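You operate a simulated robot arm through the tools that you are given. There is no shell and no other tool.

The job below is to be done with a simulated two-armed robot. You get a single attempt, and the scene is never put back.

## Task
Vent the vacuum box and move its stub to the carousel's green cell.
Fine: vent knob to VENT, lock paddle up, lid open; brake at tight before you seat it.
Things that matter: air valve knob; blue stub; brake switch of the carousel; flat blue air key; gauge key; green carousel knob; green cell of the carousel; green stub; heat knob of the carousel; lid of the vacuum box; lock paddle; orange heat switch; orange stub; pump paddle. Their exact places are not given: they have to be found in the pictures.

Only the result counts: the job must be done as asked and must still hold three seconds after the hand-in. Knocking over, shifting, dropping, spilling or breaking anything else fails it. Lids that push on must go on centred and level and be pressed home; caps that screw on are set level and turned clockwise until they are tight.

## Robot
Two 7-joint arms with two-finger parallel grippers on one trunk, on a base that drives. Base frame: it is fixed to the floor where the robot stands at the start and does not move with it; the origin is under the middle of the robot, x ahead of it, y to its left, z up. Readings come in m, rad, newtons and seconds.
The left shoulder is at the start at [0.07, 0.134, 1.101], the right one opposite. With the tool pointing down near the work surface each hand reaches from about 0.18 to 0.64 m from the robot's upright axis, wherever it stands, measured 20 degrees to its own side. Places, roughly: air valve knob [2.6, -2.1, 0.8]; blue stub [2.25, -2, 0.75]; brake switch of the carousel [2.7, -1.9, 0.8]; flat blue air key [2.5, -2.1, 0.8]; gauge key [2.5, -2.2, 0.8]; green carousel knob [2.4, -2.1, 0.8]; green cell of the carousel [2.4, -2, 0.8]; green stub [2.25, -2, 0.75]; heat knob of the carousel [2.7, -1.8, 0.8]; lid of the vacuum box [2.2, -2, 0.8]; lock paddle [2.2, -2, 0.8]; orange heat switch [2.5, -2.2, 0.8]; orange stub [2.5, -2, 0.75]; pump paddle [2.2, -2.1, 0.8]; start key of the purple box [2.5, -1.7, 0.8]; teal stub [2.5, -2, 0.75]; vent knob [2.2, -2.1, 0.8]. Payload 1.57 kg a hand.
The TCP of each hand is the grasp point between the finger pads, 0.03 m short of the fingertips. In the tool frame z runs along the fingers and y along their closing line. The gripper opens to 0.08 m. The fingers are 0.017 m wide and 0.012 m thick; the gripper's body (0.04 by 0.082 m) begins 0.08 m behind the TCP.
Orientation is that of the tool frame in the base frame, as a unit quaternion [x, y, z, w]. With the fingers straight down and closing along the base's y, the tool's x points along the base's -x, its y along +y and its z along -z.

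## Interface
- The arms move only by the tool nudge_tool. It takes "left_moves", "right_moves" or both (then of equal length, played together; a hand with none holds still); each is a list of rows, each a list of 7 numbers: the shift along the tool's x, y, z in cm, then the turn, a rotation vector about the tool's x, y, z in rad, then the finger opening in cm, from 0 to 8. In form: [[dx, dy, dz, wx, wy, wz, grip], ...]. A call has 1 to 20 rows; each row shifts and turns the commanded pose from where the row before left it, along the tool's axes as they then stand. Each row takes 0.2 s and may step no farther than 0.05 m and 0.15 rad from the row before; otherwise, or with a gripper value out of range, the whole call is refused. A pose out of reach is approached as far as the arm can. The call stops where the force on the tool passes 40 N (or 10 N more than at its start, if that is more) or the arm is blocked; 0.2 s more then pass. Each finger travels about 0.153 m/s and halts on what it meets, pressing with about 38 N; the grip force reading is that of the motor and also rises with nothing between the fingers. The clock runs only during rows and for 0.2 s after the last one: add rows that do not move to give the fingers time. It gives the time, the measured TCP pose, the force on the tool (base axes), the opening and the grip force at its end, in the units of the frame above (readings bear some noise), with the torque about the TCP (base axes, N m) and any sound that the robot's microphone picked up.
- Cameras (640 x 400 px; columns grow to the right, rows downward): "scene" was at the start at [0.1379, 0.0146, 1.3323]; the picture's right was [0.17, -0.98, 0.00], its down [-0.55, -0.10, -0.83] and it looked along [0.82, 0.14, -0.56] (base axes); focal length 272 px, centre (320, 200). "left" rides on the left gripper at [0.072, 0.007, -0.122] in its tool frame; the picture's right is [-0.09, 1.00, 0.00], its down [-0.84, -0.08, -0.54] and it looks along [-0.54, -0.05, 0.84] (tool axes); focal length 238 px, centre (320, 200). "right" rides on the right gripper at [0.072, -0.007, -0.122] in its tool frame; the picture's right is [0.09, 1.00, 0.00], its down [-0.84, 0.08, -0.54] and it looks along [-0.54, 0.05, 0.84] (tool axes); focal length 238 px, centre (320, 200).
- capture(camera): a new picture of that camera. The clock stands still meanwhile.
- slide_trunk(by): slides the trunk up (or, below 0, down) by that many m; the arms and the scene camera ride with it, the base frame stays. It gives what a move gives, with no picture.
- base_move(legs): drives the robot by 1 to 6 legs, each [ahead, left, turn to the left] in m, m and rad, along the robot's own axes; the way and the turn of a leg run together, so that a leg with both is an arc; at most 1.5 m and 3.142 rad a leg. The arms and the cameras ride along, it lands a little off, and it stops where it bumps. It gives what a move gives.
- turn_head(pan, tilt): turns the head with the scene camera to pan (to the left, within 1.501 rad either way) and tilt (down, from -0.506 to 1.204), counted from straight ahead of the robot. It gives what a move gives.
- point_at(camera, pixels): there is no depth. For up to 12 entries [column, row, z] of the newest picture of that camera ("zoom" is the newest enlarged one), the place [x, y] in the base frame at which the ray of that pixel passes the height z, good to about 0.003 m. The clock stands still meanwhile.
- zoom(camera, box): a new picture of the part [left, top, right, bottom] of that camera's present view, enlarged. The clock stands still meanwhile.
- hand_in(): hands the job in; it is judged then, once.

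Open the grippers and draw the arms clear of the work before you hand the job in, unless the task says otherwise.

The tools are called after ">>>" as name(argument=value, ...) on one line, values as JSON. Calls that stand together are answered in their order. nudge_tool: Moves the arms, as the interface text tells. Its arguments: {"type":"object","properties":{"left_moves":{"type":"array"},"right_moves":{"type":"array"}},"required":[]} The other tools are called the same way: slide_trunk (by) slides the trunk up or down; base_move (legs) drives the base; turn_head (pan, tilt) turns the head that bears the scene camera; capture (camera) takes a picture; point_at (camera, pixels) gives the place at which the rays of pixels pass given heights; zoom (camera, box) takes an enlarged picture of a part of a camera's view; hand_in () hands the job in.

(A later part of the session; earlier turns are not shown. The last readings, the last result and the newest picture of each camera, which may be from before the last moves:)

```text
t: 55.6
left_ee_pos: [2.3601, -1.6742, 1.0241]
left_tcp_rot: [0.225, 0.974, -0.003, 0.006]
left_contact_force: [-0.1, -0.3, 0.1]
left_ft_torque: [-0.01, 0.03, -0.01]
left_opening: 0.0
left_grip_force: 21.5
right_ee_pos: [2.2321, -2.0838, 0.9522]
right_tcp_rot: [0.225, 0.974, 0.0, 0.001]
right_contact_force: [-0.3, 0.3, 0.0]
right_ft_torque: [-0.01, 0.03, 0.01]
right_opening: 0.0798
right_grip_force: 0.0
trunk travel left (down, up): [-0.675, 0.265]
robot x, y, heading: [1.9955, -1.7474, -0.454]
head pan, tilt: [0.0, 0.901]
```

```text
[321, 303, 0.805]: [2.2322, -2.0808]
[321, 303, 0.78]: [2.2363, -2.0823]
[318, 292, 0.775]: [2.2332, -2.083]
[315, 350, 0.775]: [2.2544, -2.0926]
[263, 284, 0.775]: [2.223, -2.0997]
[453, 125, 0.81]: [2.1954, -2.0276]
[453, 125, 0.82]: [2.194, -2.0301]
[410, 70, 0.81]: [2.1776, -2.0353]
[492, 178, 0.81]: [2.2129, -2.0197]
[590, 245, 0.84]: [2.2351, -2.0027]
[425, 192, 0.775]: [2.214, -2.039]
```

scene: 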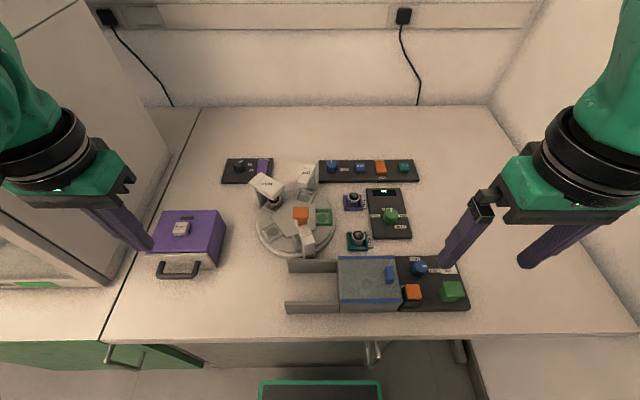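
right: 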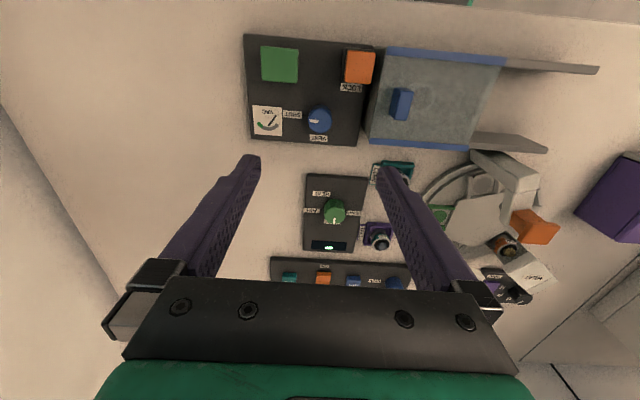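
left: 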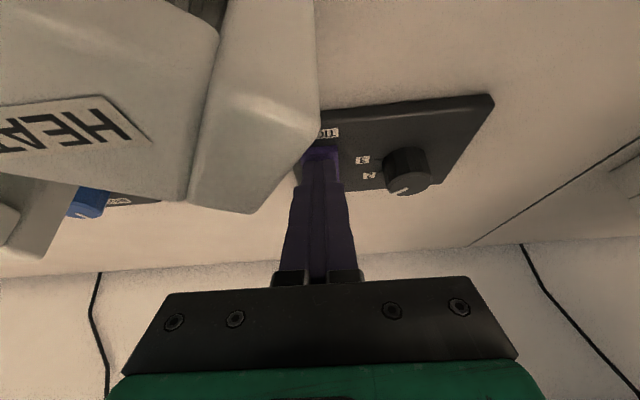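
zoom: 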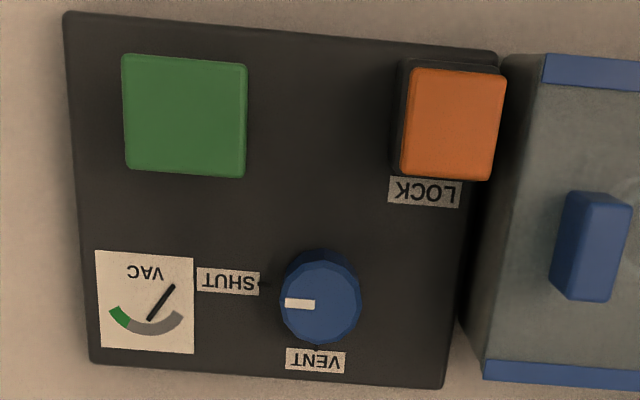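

The knob centre is (2.232,-2.081), 0.3 cm left of my TCP. I correct, turn the hand 0.75 rad clockwise as a starting angle, narrow to 5 cm and go down 14 cm around the knob.

>>> nudge_tool(right_moves=[[0.1, 0.27, 0, 0, 0, 0.15, 5], [0, 0, 0, 0, 0, 0.15, 5], [0, 0, 0, 0, 0, 0.15, 5], [0, 0, 0, 0, 0, 0.15, 5], [0, 0, 0, 0, 0, 0.15, 5], [0, 0, 3.5, 0, 0, 0, 5], [0, 0, 3.5, 0, 0, 0, 5], [0, 0, 0, 0, 0, 0, 5]])

>>> capture(camera="right")

```text
t: 57.4
left_ee_pos: [2.3602, -1.6762, 1.0239]
left_tcp_rot: [0.225, 0.974, -0.003, 0.006]
left_contact_force: [0.7, 0.1, -0.1]
left_ft_torque: [-0.02, 0.01, 0.02]
left_opening: 0.0
left_grip_force: 21.3
right_ee_pos: [2.2318, -2.0794, 0.8816]
right_tcp_rot: [0.566, 0.825, 0.001, 0.0]
right_contact_force: [0.2, 0.0, -0.4]
right_ft_torque: [-0.02, 0.0, 0.01]
right_opening: 0.0498
right_grip_force: 0.1
trunk travel left (down, up): [-0.675, 0.265]
robot x, y, heading: [2.0001, -1.7476, -0.451]
head pan, tilt: [0.0, 0.901]
```

```text
taken
```

right: 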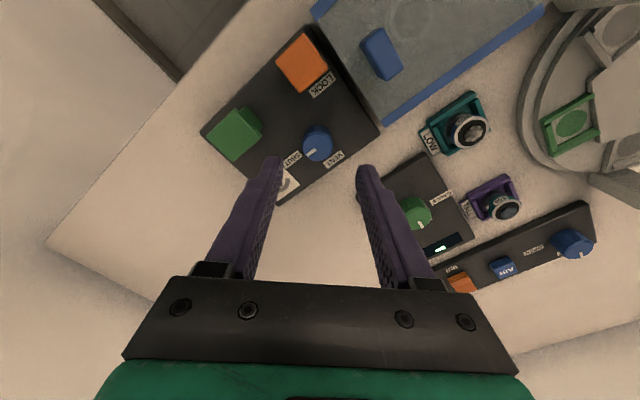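

The knob is at (317,142), nearly on the tool axis (expected (320,147)). I go down 7 cm around it in steps, watching for contact.

>>> nudge_tool(right_moves=[[0, 0, 2.5, 0, 0, 0, 5], [0, 0, 2.5, 0, 0, 0, 5], [0, 0, 1.0, 0, 0, 0, 5], [0, 0, 0.8, 0, 0, 0, 5], [0, 0, 0, 0, 0, 0, 5]])

>>> capture(camera="right")

>>> zoom(camera="scene", box=[330, 240, 490, 320])

```text
t: 58.6
left_ee_pos: [2.3592, -1.6755, 1.0236]
left_tcp_rot: [0.224, 0.975, -0.002, 0.005]
left_contact_force: [0.3, 0.1, -0.5]
left_ft_torque: [0.01, 0.02, -0.02]
left_opening: 0.0003
left_grip_force: 21.8
right_ee_pos: [2.2314, -2.0805, 0.8128]
right_tcp_rot: [0.566, 0.825, 0.002, 0.001]
right_contact_force: [-0.4, 0.3, 0.6]
right_ft_torque: [0.0, 0.0, 0.0]
right_opening: 0.05
right_grip_force: 0.0
trunk travel left (down, up): [-0.675, 0.265]
robot x, y, heading: [1.9961, -1.7461, -0.455]
head pan, tilt: [0.0, 0.901]
```

```text
taken
```

right: 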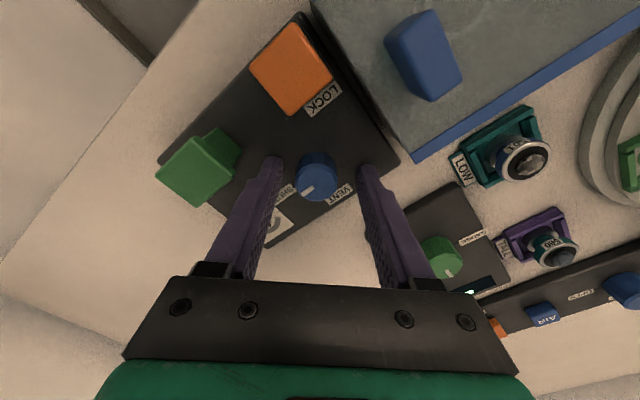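

```text
4.00 times, centred on (410, 280) of scene
```

zoom: 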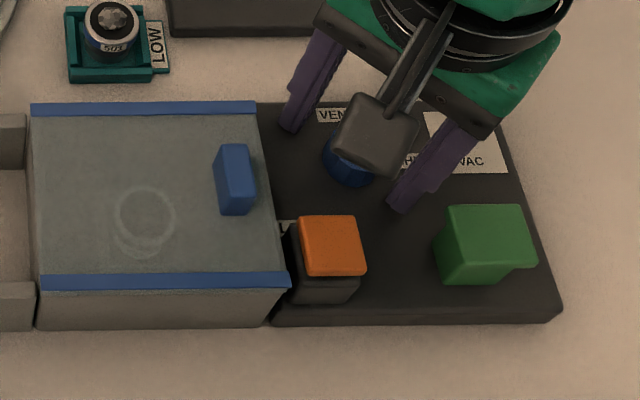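

The fingers straddle the knob without contact. I lower 0.4 cm, then close on the knob.

>>> nudge_tool(right_moves=[[0, 0, 0.4, 0, 0, 0, 5], [0, 0, 0, 0, 0, 0, 1.5], [0, 0, 0, 0, 0, 0, 1.5], [0, 0, 0, 0, 0, 0, 1.5]])

```text
t: 59.6
left_ee_pos: [2.3588, -1.6745, 1.0248]
left_tcp_rot: [0.224, 0.975, -0.003, 0.006]
left_contact_force: [-0.1, 0.1, 0.1]
left_ft_torque: [0.01, -0.02, 0.0]
left_opening: 0.0001
left_grip_force: 21.2
right_ee_pos: [2.2303, -2.0811, 0.8122]
right_tcp_rot: [0.568, 0.823, 0.0, 0.003]
right_contact_force: [-8.3, -0.3, 18.0]
right_ft_torque: [0.02, 0.97, 0.09]
right_opening: 0.027
right_grip_force: 37.4
trunk travel left (down, up): [-0.675, 0.265]
robot x, y, heading: [1.997, -1.7469, -0.45]
head pan, tilt: [0.0, 0.901]
stopped in row 4 (right hand): the force on the tool passed its limit at 41 N (the readings are from after the stop); the commanded pose is now the measured one
```

The fingertips touch the panel (18 N up at tip z≈0.782), so the panel top is there. I reopen, rise 0.4 cm, shift 0.1 cm along the closing line and grip again.

>>> nudge_tool(right_moves=[[0, 0, 0, 0, 0, 0, 5], [0, -0.1, -0.4, 0, 0, 0, 5], [0, 0, 0, 0, 0, 0, 5], [0, 0, 0, 0, 0, 0, 2], [0, 0, 0, 0, 0, 0, 2], [0, 0, 0, 0, 0, 0, 2]])

```text
t: 61.0
left_ee_pos: [2.3599, -1.6765, 1.0246]
left_tcp_rot: [0.225, 0.974, -0.003, 0.005]
left_contact_force: [-0.9, -0.4, 0.2]
left_ft_torque: [0.0, -0.01, 0.02]
left_opening: 0.0001
left_grip_force: 20.6
right_ee_pos: [2.2318, -2.084, 0.8129]
right_tcp_rot: [0.567, 0.824, 0.0, 0.001]
right_contact_force: [-3.4, -2.0, -9.5]
right_ft_torque: [-1.1, -0.33, 0.02]
right_opening: 0.027
right_grip_force: 38.0
trunk travel left (down, up): [-0.675, 0.265]
robot x, y, heading: [1.9965, -1.7482, -0.453]
head pan, tilt: [0.0, 0.901]
```

Gripped with 38 N at 2.7 cm opening and small loads. I turn counter-clockwise 0.6 rad first and check.

>>> nudge_tool(right_moves=[[0, 0, 0, 0, 0, -0.12, 2], [0, 0, 0, 0, 0, -0.12, 2], [0, 0, 0, 0, 0, -0.12, 2], [0, 0, 0, 0, 0, -0.12, 2], [0, 0, 0, 0, 0, -0.12, 2]])

>>> capture(camera="right")

```text
t: 62.2
left_ee_pos: [2.3609, -1.6769, 1.0236]
left_tcp_rot: [0.225, 0.974, -0.002, 0.005]
left_contact_force: [-0.5, -0.7, -0.4]
left_ft_torque: [0.01, -0.03, 0.02]
left_opening: 0.0
left_grip_force: 21.4
right_ee_pos: [2.2306, -2.0827, 0.8139]
right_tcp_rot: [0.297, 0.955, 0.0, 0.0]
right_contact_force: [-3.0, -1.0, -16.3]
right_ft_torque: [-0.45, -0.15, -0.01]
right_opening: 0.0271
right_grip_force: 37.7
trunk travel left (down, up): [-0.675, 0.265]
robot x, y, heading: [1.9982, -1.7484, -0.457]
head pan, tilt: [0.0, 0.901]
```

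```text
taken
```

right: 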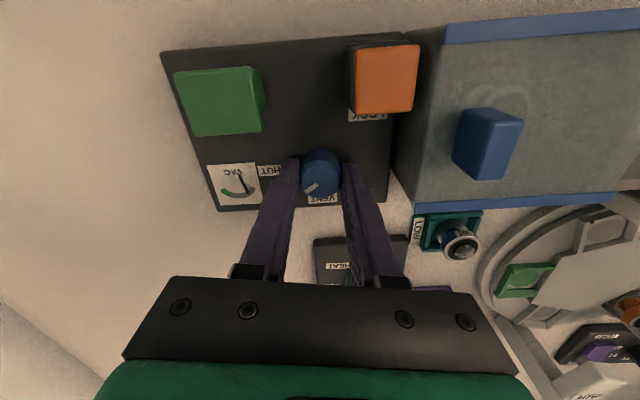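

The knob's pointer turns with the hand and the gauge needle is moving. I continue 0.97 rad counter-clockwise to VENT.

>>> nudge_tool(right_moves=[[0, 0, 0, 0, 0, -0.12, 2], [0, 0, 0, 0, 0, -0.12, 2], [0, 0, 0, 0, 0, -0.12, 2], [0, 0, 0, 0, 0, -0.12, 2], [0, 0, 0, 0, 0, -0.12, 2], [0, 0, 0, 0, 0, -0.12, 2], [0, 0, 0, 0, 0, -0.12, 2], [0, 0, 0, 0, 0, -0.12, 2]])

>>> capture(camera="right")

>>> zoom(camera="scene", box=[330, 240, 490, 320])

```text
t: 63.9
left_ee_pos: [2.3602, -1.6779, 1.0245]
left_tcp_rot: [0.226, 0.974, -0.003, 0.005]
left_contact_force: [0.1, 0.3, 0.0]
left_ft_torque: [-0.04, 0.06, 0.01]
left_opening: 0.0
left_grip_force: 21.2
right_ee_pos: [2.2328, -2.082, 0.8136]
right_tcp_rot: [-0.114, 0.993, -0.009, -0.003]
right_contact_force: [-10.5, -16.9, -2.7]
right_ft_torque: [0.9, -0.5, 0.06]
right_opening: 0.0277
right_grip_force: 38.1
right hand out of reach, approached as far as the arm can: row 7, 8
trunk travel left (down, up): [-0.675, 0.265]
robot x, y, heading: [1.9954, -1.7497, -0.46]
head pan, tilt: [0.0, 0.901]
stopped in row 8 (right hand): the force on the tool passed its limit at 54 N (the readings are from after the stop); the commanded pose is now the measured one
```

```text
taken
```

right: 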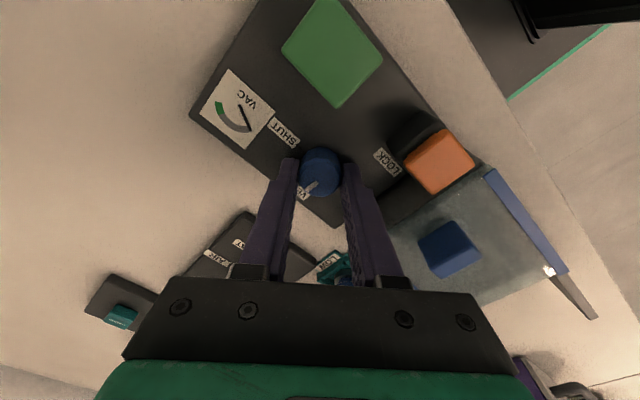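

```text
4.00 times, centred on (410, 280) of scene
```

zoom: 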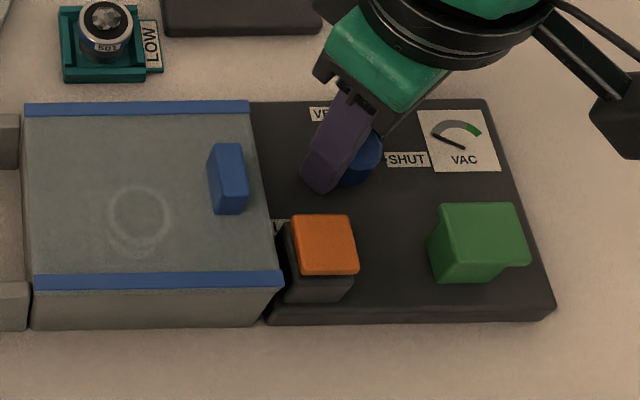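

The gauge needle has dropped to its left end (vented) after 1.43 rad of turn; the wrist reached its limit. I open the fingers, rise 6 cm and check the pointer.

>>> nudge_tool(right_moves=[[0, 0, 0, 0, 0, 0, 5], [0, 0, 0, 0, 0, 0, 5], [0, 0, -3, 0, 0, 0, 5], [0, 0, -3, 0, 0, 0, 5], [0, 0, -3, 0, 0, 0.1, 5], [0, 0, -3, 0, 0, 0.15, 5]])

>>> capture(camera="right")

>>> zoom(camera="right", box=[220, 50, 420, 190])

```text
t: 65.3
left_ee_pos: [2.3604, -1.6771, 1.0243]
left_tcp_rot: [0.226, 0.974, -0.003, 0.005]
left_contact_force: [-0.2, -0.5, 0.2]
left_ft_torque: [0.01, -0.02, 0.01]
left_opening: 0.0
left_grip_force: 21.8
right_ee_pos: [2.2338, -2.077, 0.9341]
right_tcp_rot: [0.008, 1.0, -0.008, 0.002]
right_contact_force: [-0.1, 0.3, 0.7]
right_ft_torque: [-0.03, -0.05, -0.03]
right_opening: 0.0498
right_grip_force: 0.0
trunk travel left (down, up): [-0.675, 0.265]
robot x, y, heading: [1.9937, -1.7462, -0.459]
head pan, tilt: [0.0, 0.901]
```

```text
taken
```

right: 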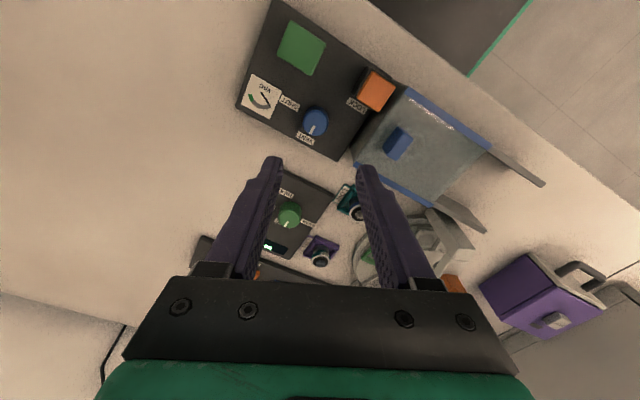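

```text
2.86 times, centred on (320, 120) of right
```

zoom: 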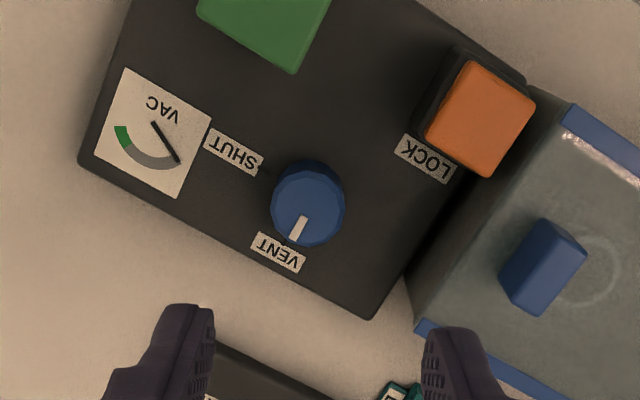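

The pointer is about 8° short of VENT. I measure the knob centre again and will regrip at a neutral wrist angle to finish the turn.

>>> point_at(camera="zoom", pixels=[[308, 203, 0.81], [480, 118, 0.82], [278, 252, 0.782], [556, 250, 0.84]])

>>> nudge_tool(right_moves=[[0, 0, 0, 0, 0, 0.15, 5], [0, 0, 0, 0, 0, 0.15, 5], [0, 0, 0, 0, 0, 0.12, 5], [0, 0, 0, 0, 0, 0, 5]])

>>> zoom(camera="right", box=[220, 50, 420, 190])

```text
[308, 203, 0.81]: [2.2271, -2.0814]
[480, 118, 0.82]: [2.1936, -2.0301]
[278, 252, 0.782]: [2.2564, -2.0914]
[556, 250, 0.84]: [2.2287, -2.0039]
```

```text
t: 66.3
left_ee_pos: [2.361, -1.6766, 1.0242]
left_tcp_rot: [0.226, 0.974, -0.003, 0.005]
left_contact_force: [-1.1, 0.5, 0.4]
left_ft_torque: [0.01, -0.02, -0.02]
left_opening: 0.0001
left_grip_force: 21.4
right_ee_pos: [2.2351, -2.076, 0.9345]
right_tcp_rot: [0.217, 0.976, -0.007, 0.003]
right_contact_force: [-0.3, -0.3, -0.3]
right_ft_torque: [0.02, 0.01, -0.04]
right_opening: 0.0501
right_grip_force: 0.0
trunk travel left (down, up): [-0.675, 0.265]
robot x, y, heading: [1.9915, -1.7489, -0.453]
head pan, tilt: [0.0, 0.901]
```

```text
2.86 times, centred on (320, 120) of right
```

zoom: 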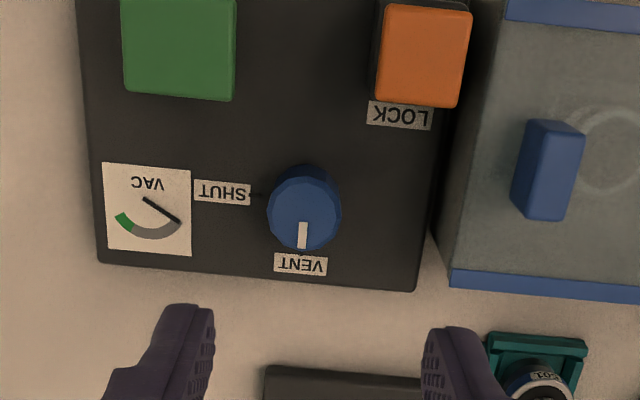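

In this view the tick (304,222)→(301,248) is parallel to the panel's far direction. I check it numerically with point_at against the VENT mark and SHUT mark.

>>> point_at(camera="zoom", pixels=[[304, 222, 0.812], [301.5, 248, 0.812], [98, 262, 0.782], [415, 290, 0.782], [300, 264, 0.782], [223, 192, 0.782], [304, 212, 0.812], [423, 52, 0.82], [548, 168, 0.84]])

>>> zoom(camera="scene", box=[390, 245, 470, 305])

```text
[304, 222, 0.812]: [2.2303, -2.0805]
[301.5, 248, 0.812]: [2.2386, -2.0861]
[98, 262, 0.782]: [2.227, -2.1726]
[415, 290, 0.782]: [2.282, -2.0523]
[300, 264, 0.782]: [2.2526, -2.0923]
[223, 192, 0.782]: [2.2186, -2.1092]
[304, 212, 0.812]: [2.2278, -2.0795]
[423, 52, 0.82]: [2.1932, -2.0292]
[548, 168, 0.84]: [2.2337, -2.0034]
```

```text
6.67 times, centred on (430, 275) of scene
```

zoom: 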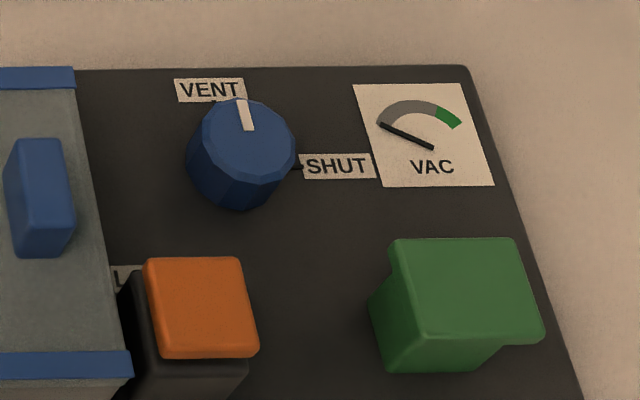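

The gauge shows vented, but the turn was 82-85°, so I finish it: I centre over (2.2315,-2.0825), go down again to z 0.816 and grip.

>>> nudge_tool(right_moves=[[0, -0.74, 0, 0, 0, 0, 5], [0, 0, 4, 0, 0, 0, 5], [0, 0, 4, 0, 0, 0, 5], [0, 0, 2.5, 0, 0, 0, 5], [0, 0, 1.3, 0, 0, 0, 5], [0, 0, 0, 0, 0, 0, 5], [0, 0, 0, 0, 0, 0, 2], [0, 0, 0, 0, 0, 0, 2], [0, 0, 0, 0, 0, 0, 2]])

```text
t: 68.3
left_ee_pos: [2.3611, -1.6764, 1.023]
left_tcp_rot: [0.226, 0.974, -0.004, 0.004]
left_contact_force: [0.3, 1.0, -0.4]
left_ft_torque: [0.01, 0.01, 0.01]
left_opening: 0.0004
left_grip_force: 21.3
right_ee_pos: [2.2322, -2.0815, 0.816]
right_tcp_rot: [0.215, 0.977, -0.006, 0.002]
right_contact_force: [2.8, 8.8, -9.4]
right_ft_torque: [0.72, -0.89, -0.02]
right_opening: 0.0277
right_grip_force: 38.5
trunk travel left (down, up): [-0.675, 0.265]
robot x, y, heading: [1.9967, -1.7466, -0.453]
head pan, tilt: [0.0, 0.901]
```

Gripped well. I turn 0.14 rad more counter-clockwise and watch the torque.

>>> nudge_tool(right_moves=[[0, 0, 0, 0, 0, -0.05, 2], [0, 0, 0, 0, 0, -0.05, 2], [0, 0, 0, 0, 0, -0.04, 2], [0, 0, 0, 0, 0, 0, 2]])

>>> zoom(camera="right", box=[220, 50, 420, 230])

```text
t: 69.3
left_ee_pos: [2.3606, -1.6762, 1.0226]
left_tcp_rot: [0.226, 0.974, -0.004, 0.004]
left_contact_force: [0.7, -0.6, -0.1]
left_ft_torque: [-0.02, -0.01, -0.02]
left_opening: 0.0001
left_grip_force: 21.5
right_ee_pos: [2.2341, -2.0822, 0.8147]
right_tcp_rot: [0.146, 0.989, -0.007, 0.002]
right_contact_force: [5.0, 14.0, -16.7]
right_ft_torque: [0.7, -0.81, -0.25]
right_opening: 0.0274
right_grip_force: 37.7
trunk travel left (down, up): [-0.675, 0.265]
robot x, y, heading: [1.9992, -1.7474, -0.458]
head pan, tilt: [0.0, 0.901]
```

```text
2.22 times, centred on (320, 140) of right
```

zoom: 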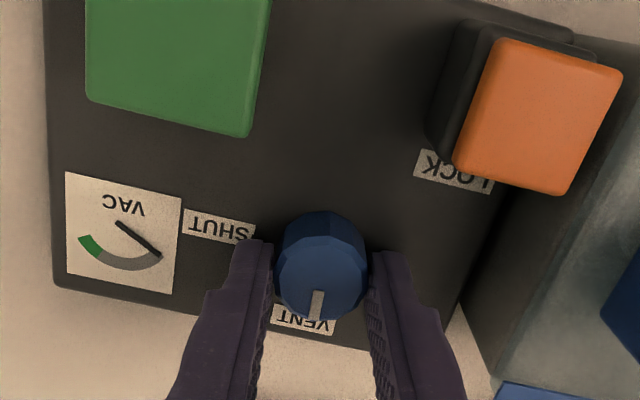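

The torque about z rose to 0.25 N m, so the knob sits at its VENT stop. I open, rise 10 cm and turn the hand clockwise toward a fore-aft grip for the lock paddle.

>>> nudge_tool(right_moves=[[0, 0, 0, 0, 0, 0, 5], [0, 0, 0, 0, 0, 0, 5], [0, 0, -3.5, 0, 0, 0, 5], [0, 0, -3.5, 0, 0, 0, 5], [0, 0, -3.5, 0, 0, 0.14, 5], [0, 0, 0, 0, 0, 0, 5]])

>>> capture(camera="right")

>>> zoom(camera="scene", box=[390, 245, 470, 305])

```text
t: 70.7
left_ee_pos: [2.3596, -1.6759, 1.0242]
left_tcp_rot: [0.225, 0.974, -0.003, 0.005]
left_contact_force: [0.6, -0.2, 0.8]
left_ft_torque: [-0.01, 0.01, 0.02]
left_opening: 0.0002
left_grip_force: 21.6
right_ee_pos: [2.2323, -2.0832, 0.9241]
right_tcp_rot: [0.216, 0.976, -0.008, 0.003]
right_contact_force: [0.0, -0.7, 0.0]
right_ft_torque: [0.01, 0.01, -0.08]
right_opening: 0.05
right_grip_force: 0.0
trunk travel left (down, up): [-0.675, 0.265]
robot x, y, heading: [1.9957, -1.7484, -0.454]
head pan, tilt: [0.0, 0.901]
```

```text
taken
```

right: 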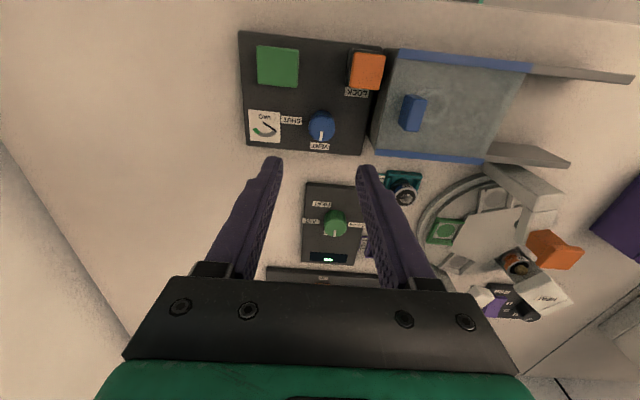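

```text
6.67 times, centred on (430, 275) of scene
```

zoom: 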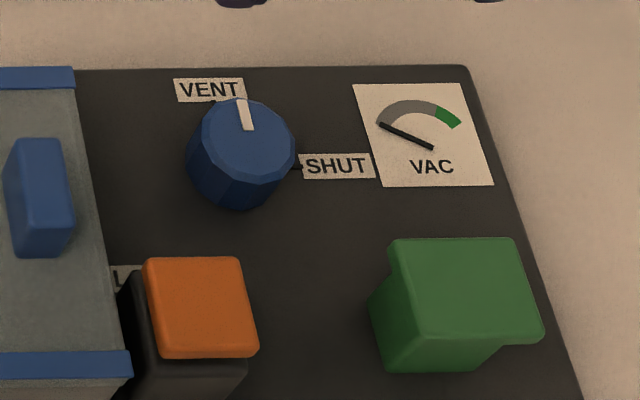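

The pointer stands at VENT and the gauge shows no vacuum. Now I compare the heights of the orange and green plates by matching corners in both cameras.

>>> zoom(camera="right", box=[240, 25, 440, 165])

```text
2.86 times, centred on (340, 95) of right
```

zoom: 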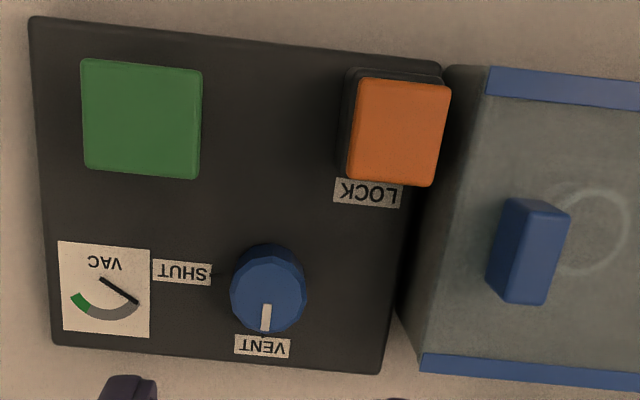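

>>> point_at(camera="zoom", pixels=[[82, 60, 0.8], [82, 60, 0.84], [202, 70, 0.8], [202, 70, 0.84], [357, 78, 0.8], [357, 78, 0.84], [450, 85, 0.8], [450, 85, 0.84], [434, 186, 0.82], [348, 178, 0.82], [198, 178, 0.82], [87, 168, 0.82]])

>>> zoom(camera="scene", box=[390, 245, 470, 305])

>>> point_at(camera="zoom", pixels=[[545, 337, 0.8], [545, 337, 0.84], [410, 334, 0.8], [410, 334, 0.84], [260, 352, 0.8], [260, 352, 0.84], [160, 352, 0.8], [160, 352, 0.84]])

```text
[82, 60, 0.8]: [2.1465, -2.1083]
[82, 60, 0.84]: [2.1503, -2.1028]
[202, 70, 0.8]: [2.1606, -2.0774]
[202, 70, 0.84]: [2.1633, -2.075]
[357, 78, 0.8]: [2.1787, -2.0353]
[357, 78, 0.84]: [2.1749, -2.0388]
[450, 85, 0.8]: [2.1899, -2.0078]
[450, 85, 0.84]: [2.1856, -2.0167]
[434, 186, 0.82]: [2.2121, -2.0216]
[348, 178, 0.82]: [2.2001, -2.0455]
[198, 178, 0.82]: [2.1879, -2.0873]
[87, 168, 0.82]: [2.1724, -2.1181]
```

```text
6.67 times, centred on (430, 275) of scene
```

zoom: 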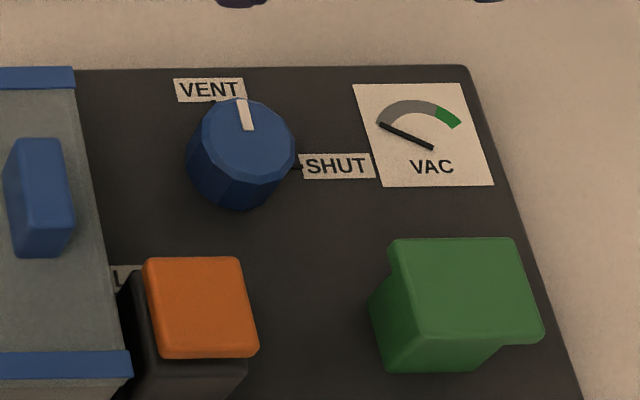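

```text
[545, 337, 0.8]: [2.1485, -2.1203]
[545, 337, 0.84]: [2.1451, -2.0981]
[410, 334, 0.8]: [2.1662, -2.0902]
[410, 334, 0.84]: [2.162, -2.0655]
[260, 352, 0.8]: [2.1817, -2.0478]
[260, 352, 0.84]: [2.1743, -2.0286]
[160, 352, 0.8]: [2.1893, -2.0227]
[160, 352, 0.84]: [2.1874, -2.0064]
```

Both plates top out at about z 0.824. I check the far corners too, to see whether the plates are tilted.

>>> point_at(camera="zoom", pixels=[[145, 260, 0.8], [145, 260, 0.84], [238, 259, 0.8], [238, 259, 0.84], [392, 240, 0.8], [392, 240, 0.84], [515, 240, 0.8], [515, 240, 0.84]])

>>> zoom(camera="right", box=[240, 25, 440, 165])

>>> point_at(camera="zoom", pixels=[[434, 184, 0.8], [434, 184, 0.84], [350, 177, 0.8], [350, 177, 0.84], [198, 177, 0.8], [198, 177, 0.84], [87, 168, 0.8], [87, 168, 0.84]])

```text
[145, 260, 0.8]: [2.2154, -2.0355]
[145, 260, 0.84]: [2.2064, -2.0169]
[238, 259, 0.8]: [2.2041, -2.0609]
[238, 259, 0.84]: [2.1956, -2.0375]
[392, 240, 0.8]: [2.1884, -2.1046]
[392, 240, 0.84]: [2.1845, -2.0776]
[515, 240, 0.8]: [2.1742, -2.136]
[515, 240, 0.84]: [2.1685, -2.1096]
```

```text
2.86 times, centred on (340, 95) of right
```

zoom: 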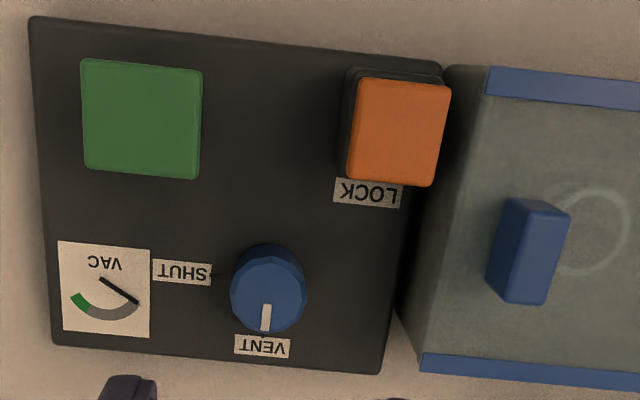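

```text
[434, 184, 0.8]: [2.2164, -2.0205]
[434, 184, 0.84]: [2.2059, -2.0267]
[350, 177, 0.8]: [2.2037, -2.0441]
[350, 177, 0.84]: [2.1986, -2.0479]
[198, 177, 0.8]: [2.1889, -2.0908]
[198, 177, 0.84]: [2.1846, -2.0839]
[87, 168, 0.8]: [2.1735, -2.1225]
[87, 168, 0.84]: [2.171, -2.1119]
```

Both plates are level; the orange plate is centred at (2.194,-2.030), about 30 x 33 mm. I move over it and turn the hand 90° clockwise so the fingers close fore-aft (the box is too near on its left).

>>> nudge_tool(right_moves=[[2.9, 1.54, 0, 0, 0, 0, 5], [2.9, 1.54, 0, 0, 0, 0, 5], [0, 0, 0, 0, 0, 0.15, 5], [0, 0, 0, 0, 0, 0.15, 5], [0, 0, 0, 0, 0, 0.15, 5], [0, 0, 0, 0, 0, 0.15, 5], [0, 0, 0, 0, 0, 0.15, 5], [0, 0, 0, 0, 0, 0.15, 5], [0, 0, 0, 0, 0, 0.15, 5], [0, 0, 0, 0, 0, 0.15, 5], [0, 0, 0, 0, 0, 0.15, 5], [0, 0, 0, 0, 0, 0.15, 5], [0, 0, 0, 0, 0, 0.09, 5], [0, 0, 0, 0, 0, 0, 5]])

>>> capture(camera="right")

```text
t: 73.7
left_ee_pos: [2.3613, -1.6756, 1.0237]
left_tcp_rot: [0.226, 0.974, -0.003, 0.005]
left_contact_force: [0.4, -0.3, -0.4]
left_ft_torque: [0.0, 0.01, -0.02]
left_opening: 0.0001
left_grip_force: 20.9
right_ee_pos: [2.1928, -2.0301, 0.9197]
right_tcp_rot: [0.848, 0.529, -0.003, 0.007]
right_contact_force: [0.8, 0.2, -0.6]
right_ft_torque: [0.02, 0.01, -0.01]
right_opening: 0.0498
right_grip_force: 0.1
trunk travel left (down, up): [-0.675, 0.265]
robot x, y, heading: [1.9969, -1.7456, -0.455]
head pan, tilt: [0.0, 0.901]
```

```text
taken
```

right: 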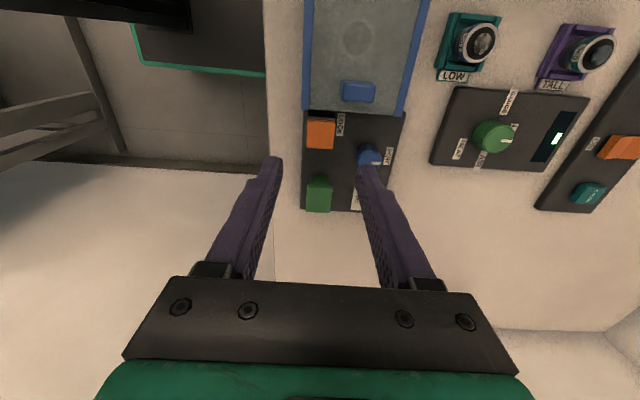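

The orange plate shows at (321,133), expected about (320,139). I zoom to refine the alignment.

>>> zoom(camera="right", box=[270, 90, 430, 220])

>>> point_at(camera="zoom", pixels=[[148, 118, 0.824], [260, 118, 0.824], [148, 230, 0.824], [260, 230, 0.824]])

```text
3.08 times, centred on (350, 155) of right
```

zoom: 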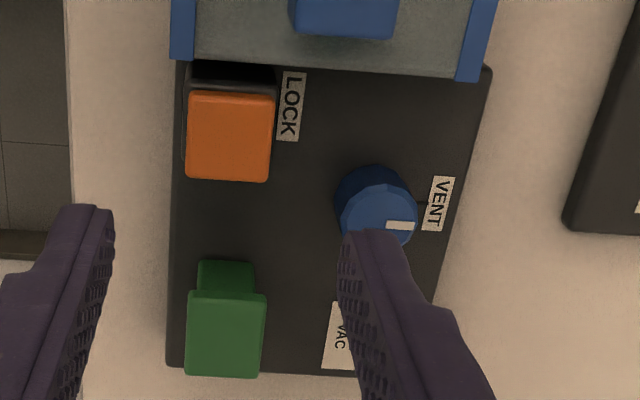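

```text
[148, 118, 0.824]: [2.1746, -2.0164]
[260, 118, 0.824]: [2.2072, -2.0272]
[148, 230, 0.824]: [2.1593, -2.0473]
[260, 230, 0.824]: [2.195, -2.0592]
```

The plate centre is (2.196,-2.0295); I shift 0.2 cm left and 0.26 cm far, go down 7.5 cm so the tips reach just below the plate's rim, and close on it.

>>> nudge_tool(right_moves=[[0.19, 0.26, 0, 0, 0, 0, 5], [0, 0, 3, 0, 0, 0, 5], [0, 0, 3, 0, 0, 0, 5], [0, 0, 1.5, 0, 0, 0, 5], [0, 0, 0, 0, 0, 0, 5]])

>>> zoom(camera="right", box=[220, 60, 440, 240])

>>> zoom(camera="scene", box=[330, 240, 490, 330])

```text
t: 74.9
left_ee_pos: [2.3597, -1.6759, 1.0232]
left_tcp_rot: [0.226, 0.974, -0.003, 0.005]
left_contact_force: [0.2, -0.5, 0.3]
left_ft_torque: [0.0, 0.01, 0.01]
left_opening: 0.0001
left_grip_force: 21.1
right_ee_pos: [2.1947, -2.0303, 0.846]
right_tcp_rot: [0.848, 0.53, -0.003, 0.007]
right_contact_force: [0.6, -0.2, 0.6]
right_ft_torque: [0.0, -0.02, -0.02]
right_opening: 0.0499
right_grip_force: 0.1
trunk travel left (down, up): [-0.675, 0.265]
robot x, y, heading: [1.9928, -1.7489, -0.453]
head pan, tilt: [0.0, 0.901]
```

```text
2.22 times, centred on (330, 150) of right
```

zoom: 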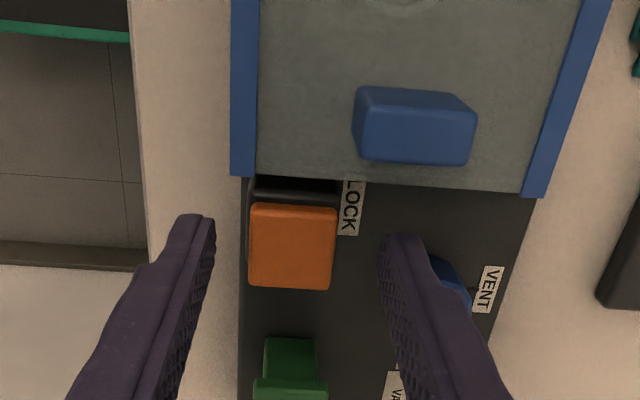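

```text
4.00 times, centred on (410, 285) of scene
```

zoom: 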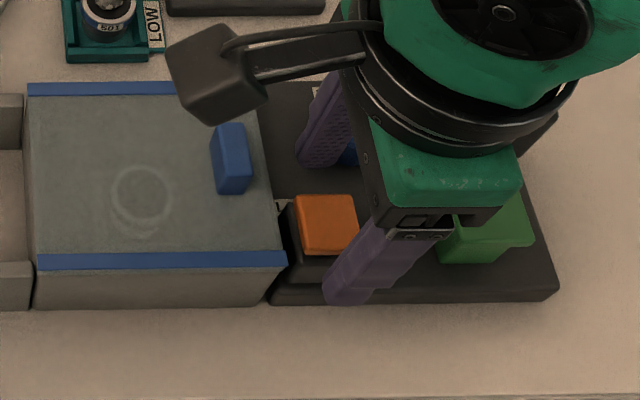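

I check where the near fingertip at scene zoom (347,297) and the plate lie relative to each other.

>>> point_at(camera="zoom", pixels=[[347, 299, 0.816], [325, 300, 0.816], [372, 290, 0.816], [298, 253, 0.824], [359, 253, 0.824], [294, 197, 0.824], [352, 197, 0.824]])

```text
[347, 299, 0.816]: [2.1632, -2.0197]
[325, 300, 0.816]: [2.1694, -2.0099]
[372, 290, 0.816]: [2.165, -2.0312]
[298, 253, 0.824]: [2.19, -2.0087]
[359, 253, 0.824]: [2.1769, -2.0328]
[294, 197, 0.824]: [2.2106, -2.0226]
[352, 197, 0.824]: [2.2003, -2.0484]
```

The tips lie fore and aft of the plate as wanted. I lower 0.3 cm and close on the plate.

>>> nudge_tool(right_moves=[[0, 0, 0.3, 0, 0, 0, 5], [0, 0, 0, 0, 0, 0, 2], [0, 0, 0, 0, 0, 0, 2], [0, 0, 0, 0, 0, 0, 2]])

>>> zoom(camera="right", box=[220, 60, 440, 240])

```text
t: 75.9
left_ee_pos: [2.3588, -1.6759, 1.0244]
left_tcp_rot: [0.226, 0.974, -0.003, 0.005]
left_contact_force: [0.6, -0.4, 0.1]
left_ft_torque: [0.01, -0.04, -0.01]
left_opening: 0.0
left_grip_force: 21.4
right_ee_pos: [2.1945, -2.0315, 0.8424]
right_tcp_rot: [0.848, 0.53, -0.003, 0.006]
right_contact_force: [-9.2, 3.7, -1.8]
right_ft_torque: [0.16, 0.42, 0.49]
right_opening: 0.0249
right_grip_force: 36.0
trunk travel left (down, up): [-0.675, 0.265]
robot x, y, heading: [1.995, -1.7483, -0.456]
head pan, tilt: [0.0, 0.901]
```

```text
2.22 times, centred on (330, 150) of right
```

zoom: 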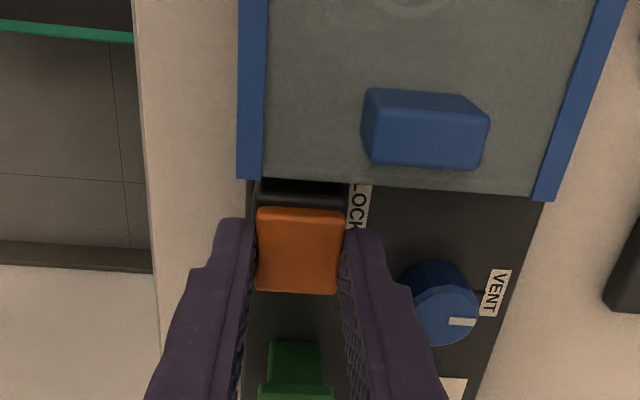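

Gripped: the plate is 2.5 cm fore-aft. I lift gently 1.2 cm in small steps and watch the force.

>>> nudge_tool(right_moves=[[0, 0, -0.3, 0, 0, 0, 2], [0, 0, -0.3, 0, 0, 0, 2], [0, 0, -0.3, 0, 0, 0, 2], [0, 0, -0.3, 0, 0, 0, 2]])

>>> zoom(camera="right", box=[220, 60, 440, 240])

>>> zoom(camera="scene", box=[330, 240, 490, 330])

```text
t: 76.9
left_ee_pos: [2.3576, -1.6769, 1.0243]
left_tcp_rot: [0.226, 0.974, -0.004, 0.006]
left_contact_force: [0.3, -0.1, -0.3]
left_ft_torque: [0.01, 0.01, -0.01]
left_opening: 0.0
left_grip_force: 21.6
right_ee_pos: [2.1925, -2.0295, 0.8548]
right_tcp_rot: [0.849, 0.529, -0.003, 0.008]
right_contact_force: [-10.1, 4.8, 2.7]
right_ft_torque: [0.15, 0.39, 0.44]
right_opening: 0.0249
right_grip_force: 36.8
trunk travel left (down, up): [-0.675, 0.265]
robot x, y, heading: [1.9965, -1.7488, -0.455]
head pan, tilt: [0.0, 0.901]
```

```text
2.22 times, centred on (330, 150) of right
```

zoom: 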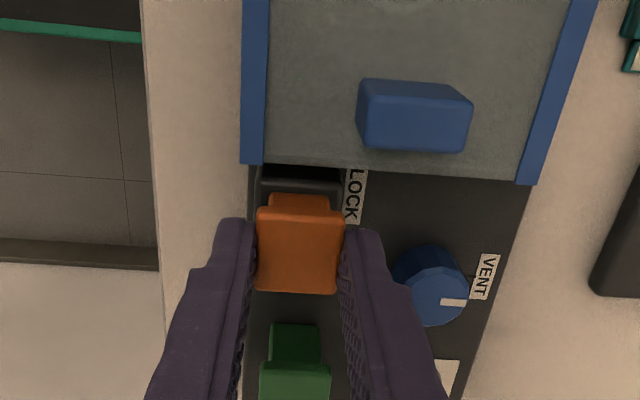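

```text
4.00 times, centred on (410, 285) of scene
```

zoom: 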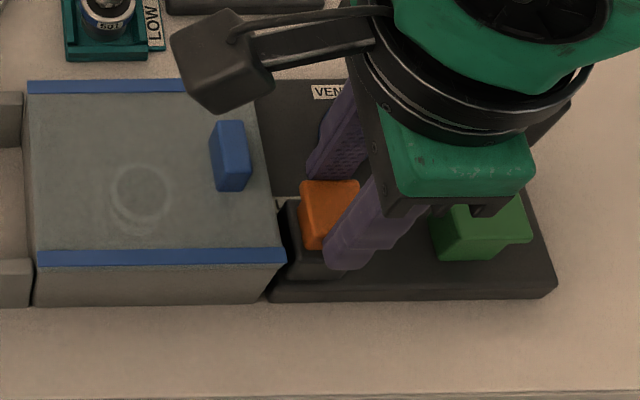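

The orange plate rises on a stem out of the black housing: it is a pull-up paddle, and the force stays low. I keep lifting in small steps until it resists.

>>> nudge_tool(right_moves=[[0, 0, -0.3, 0, 0, 0, 2], [0, 0, -0.3, 0, 0, 0, 2], [0, 0, -0.2, 0, 0, 0, 2], [0, 0, 0, 0, 0, 0, 2]])

>>> zoom(camera="right", box=[220, 60, 440, 240])

```text
t: 77.9
left_ee_pos: [2.3593, -1.6774, 1.0238]
left_tcp_rot: [0.226, 0.974, -0.004, 0.005]
left_contact_force: [0.2, 0.9, 0.3]
left_ft_torque: [-0.02, -0.01, -0.04]
left_opening: 0.0
left_grip_force: 21.9
right_ee_pos: [2.1934, -2.0301, 0.861]
right_tcp_rot: [0.847, 0.531, -0.005, 0.005]
right_contact_force: [-15.4, 13.1, -34.8]
right_ft_torque: [0.36, 0.33, 0.42]
right_opening: 0.0251
right_grip_force: 36.3
trunk travel left (down, up): [-0.675, 0.265]
robot x, y, heading: [1.9949, -1.7481, -0.453]
head pan, tilt: [0.0, 0.901]
```

```text
2.22 times, centred on (330, 150) of right
```

zoom: 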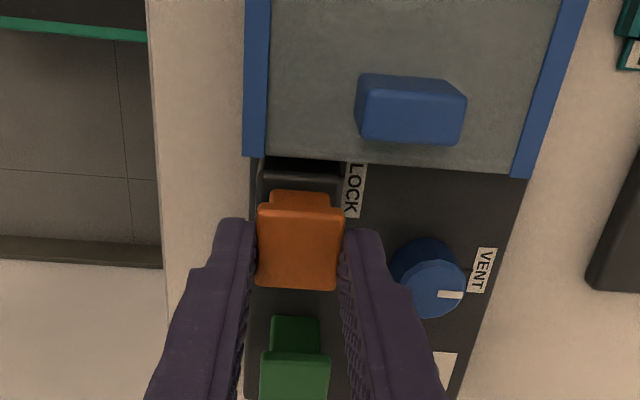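

The paddle meets its upper stop (35 N) after about 1.8 cm. I open the fingers, rise 8 cm and check that it stays up.

>>> nudge_tool(right_moves=[[0, 0, 0.1, 0, 0, 0, 2], [0, 0, 0, 0, 0, 0, 5], [0, 0, 0, 0, 0, 0, 5], [0, 0, -2.5, 0, 0, 0, 5], [0, 0, -2.5, 0, 0, 0, 5], [0, 0, -2.5, 0, 0, 0, 5]])

>>> capture(camera="right")

>>> zoom(camera="scene", box=[330, 240, 490, 330])

```text
t: 79.3
left_ee_pos: [2.3614, -1.6775, 1.0227]
left_tcp_rot: [0.225, 0.974, -0.003, 0.005]
left_contact_force: [-0.1, 0.2, 1.3]
left_ft_torque: [0.02, 0.0, 0.02]
left_opening: 0.0003
left_grip_force: 21.2
right_ee_pos: [2.195, -2.0298, 0.9365]
right_tcp_rot: [0.849, 0.529, -0.003, 0.007]
right_contact_force: [0.2, -0.4, -0.3]
right_ft_torque: [0.02, 0.03, 0.03]
right_opening: 0.05
right_grip_force: 0.0
trunk travel left (down, up): [-0.675, 0.265]
robot x, y, heading: [2.0003, -1.7494, -0.458]
head pan, tilt: [0.0, 0.901]
```

```text
taken
```

right: 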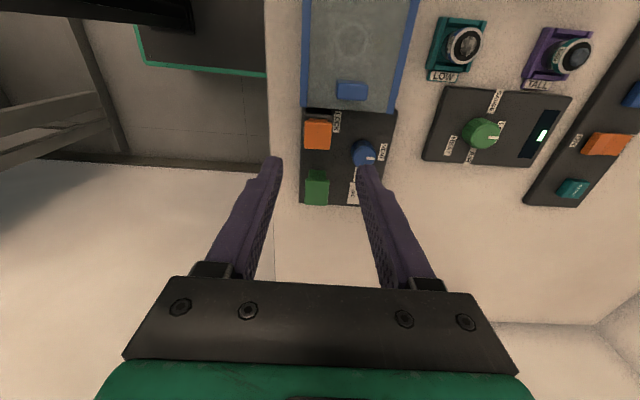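

```text
4.00 times, centred on (410, 285) of scene
```

zoom: 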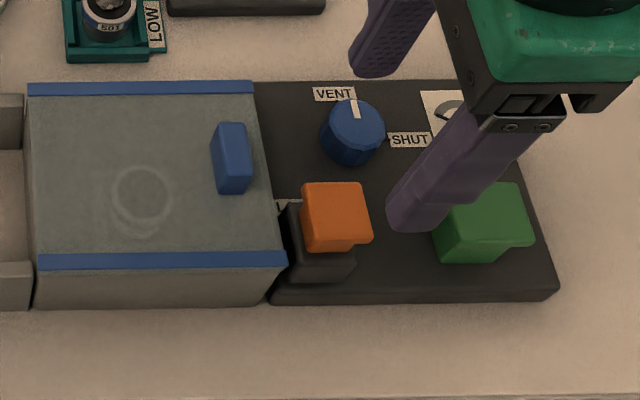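

The paddle stays up with its stem showing. Next the lid: I zoom the right camera on the blue tab at (352,90) and the lid.

>>> zoom(camera="right", box=[290, 0, 430, 120])

>>> point_at(camera="zoom", pixels=[[222, 268, 0.845], [353, 272, 0.845], [222, 328, 0.845], [353, 333, 0.845], [288, 300, 0.845], [290, 120, 0.8], [60, 355, 0.825], [505, 370, 0.825]])

```text
3.33 times, centred on (360, 60) of right
```

zoom: 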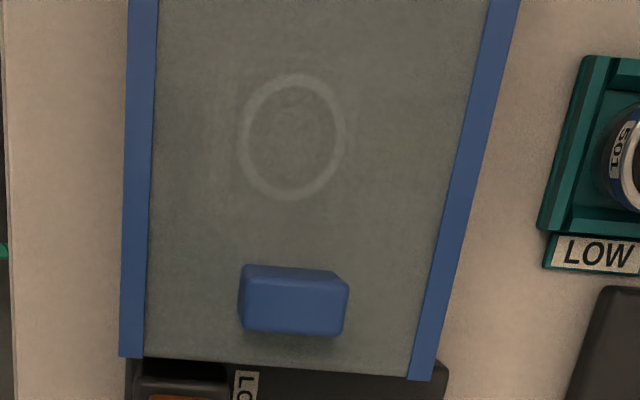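

```text
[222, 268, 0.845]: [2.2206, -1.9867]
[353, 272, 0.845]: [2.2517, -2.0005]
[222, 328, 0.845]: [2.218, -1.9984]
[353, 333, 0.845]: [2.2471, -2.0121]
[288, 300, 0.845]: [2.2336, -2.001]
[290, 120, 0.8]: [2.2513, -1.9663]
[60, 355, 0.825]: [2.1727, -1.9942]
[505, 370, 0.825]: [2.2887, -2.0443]
```

The tab is centred at about (2.2345,-2.0015), roughly 2.8 cm fore-aft and 1.1 cm wide. I keep this yaw (fingers close fore-aft), move over the tab and look.

>>> nudge_tool(right_moves=[[2.13, 1.16, 0, 0, 0, 0, 5], [2.13, 1.16, 0, 0, 0, 0, 5], [0, 0, 2.0, 0, 0, 0, 5], [0, 0, 0, 0, 0, 0, 5]])

>>> capture(camera="right")

>>> zoom(camera="right", box=[240, 60, 400, 200])

```text
t: 80.3
left_ee_pos: [2.36, -1.6773, 1.024]
left_tcp_rot: [0.225, 0.974, -0.002, 0.005]
left_contact_force: [0.5, 0.3, 0.5]
left_ft_torque: [-0.02, 0.05, 0.01]
left_opening: 0.0
left_grip_force: 21.1
right_ee_pos: [2.2363, -2.0017, 0.9171]
right_tcp_rot: [0.848, 0.53, -0.003, 0.007]
right_contact_force: [-0.6, -0.6, 0.1]
right_ft_torque: [-0.02, -0.01, 0.0]
right_opening: 0.0502
right_grip_force: 0.1
trunk travel left (down, up): [-0.675, 0.265]
robot x, y, heading: [1.9947, -1.7523, -0.456]
head pan, tilt: [0.0, 0.901]
```

```text
taken
```

right: 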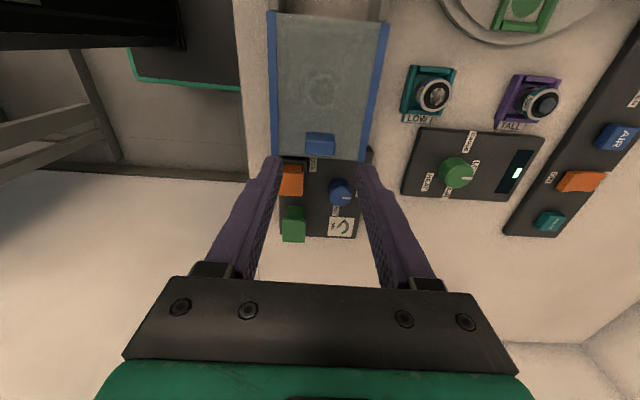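

```text
2.86 times, centred on (320, 130) of right
```

zoom: 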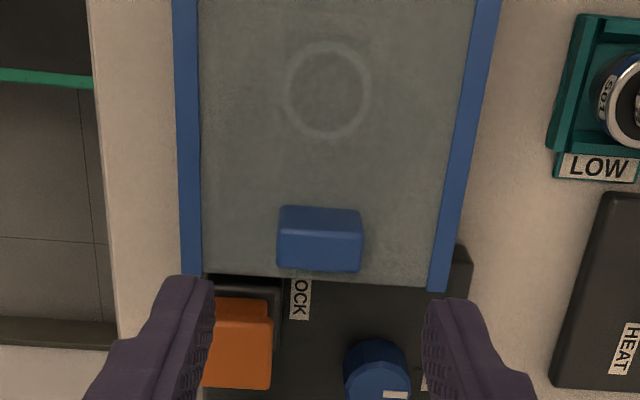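

The tab is well centred under the tool axis. To know the lid height I match the near rail's right end in the right zoom (194,273) and the scene.

>>> point_at(camera="zoom", pixels=[[183, 273, 0.81], [183, 273, 0.83], [203, 273, 0.81], [203, 273, 0.83], [447, 290, 0.81], [447, 290, 0.83]])

>>> zoom(camera="scene", box=[330, 245, 430, 315])

```text
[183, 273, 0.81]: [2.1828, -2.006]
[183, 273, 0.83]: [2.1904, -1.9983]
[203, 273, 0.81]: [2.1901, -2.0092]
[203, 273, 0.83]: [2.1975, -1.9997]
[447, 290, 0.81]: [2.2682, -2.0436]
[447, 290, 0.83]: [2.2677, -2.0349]
```

```text
5.71 times, centred on (380, 280) of scene
```

zoom: 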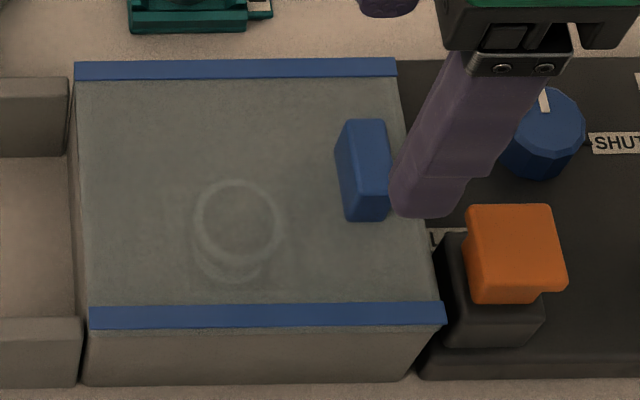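

>>> point_at(camera="zoom", pixels=[[446, 324, 0.81], [446, 324, 0.83], [443, 303, 0.81], [443, 303, 0.83], [396, 60, 0.81], [396, 60, 0.83], [75, 62, 0.82], [90, 327, 0.82], [378, 120, 0.84], [346, 120, 0.84], [350, 220, 0.84], [388, 218, 0.84]])

```text
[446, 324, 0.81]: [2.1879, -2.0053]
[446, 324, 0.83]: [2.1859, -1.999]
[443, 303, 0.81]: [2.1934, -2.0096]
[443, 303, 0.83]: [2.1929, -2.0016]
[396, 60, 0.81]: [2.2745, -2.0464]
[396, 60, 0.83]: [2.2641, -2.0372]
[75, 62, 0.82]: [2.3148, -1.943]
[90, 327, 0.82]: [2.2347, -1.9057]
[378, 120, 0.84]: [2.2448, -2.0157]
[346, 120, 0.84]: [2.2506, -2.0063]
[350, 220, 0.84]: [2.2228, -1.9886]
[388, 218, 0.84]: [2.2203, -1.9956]
```

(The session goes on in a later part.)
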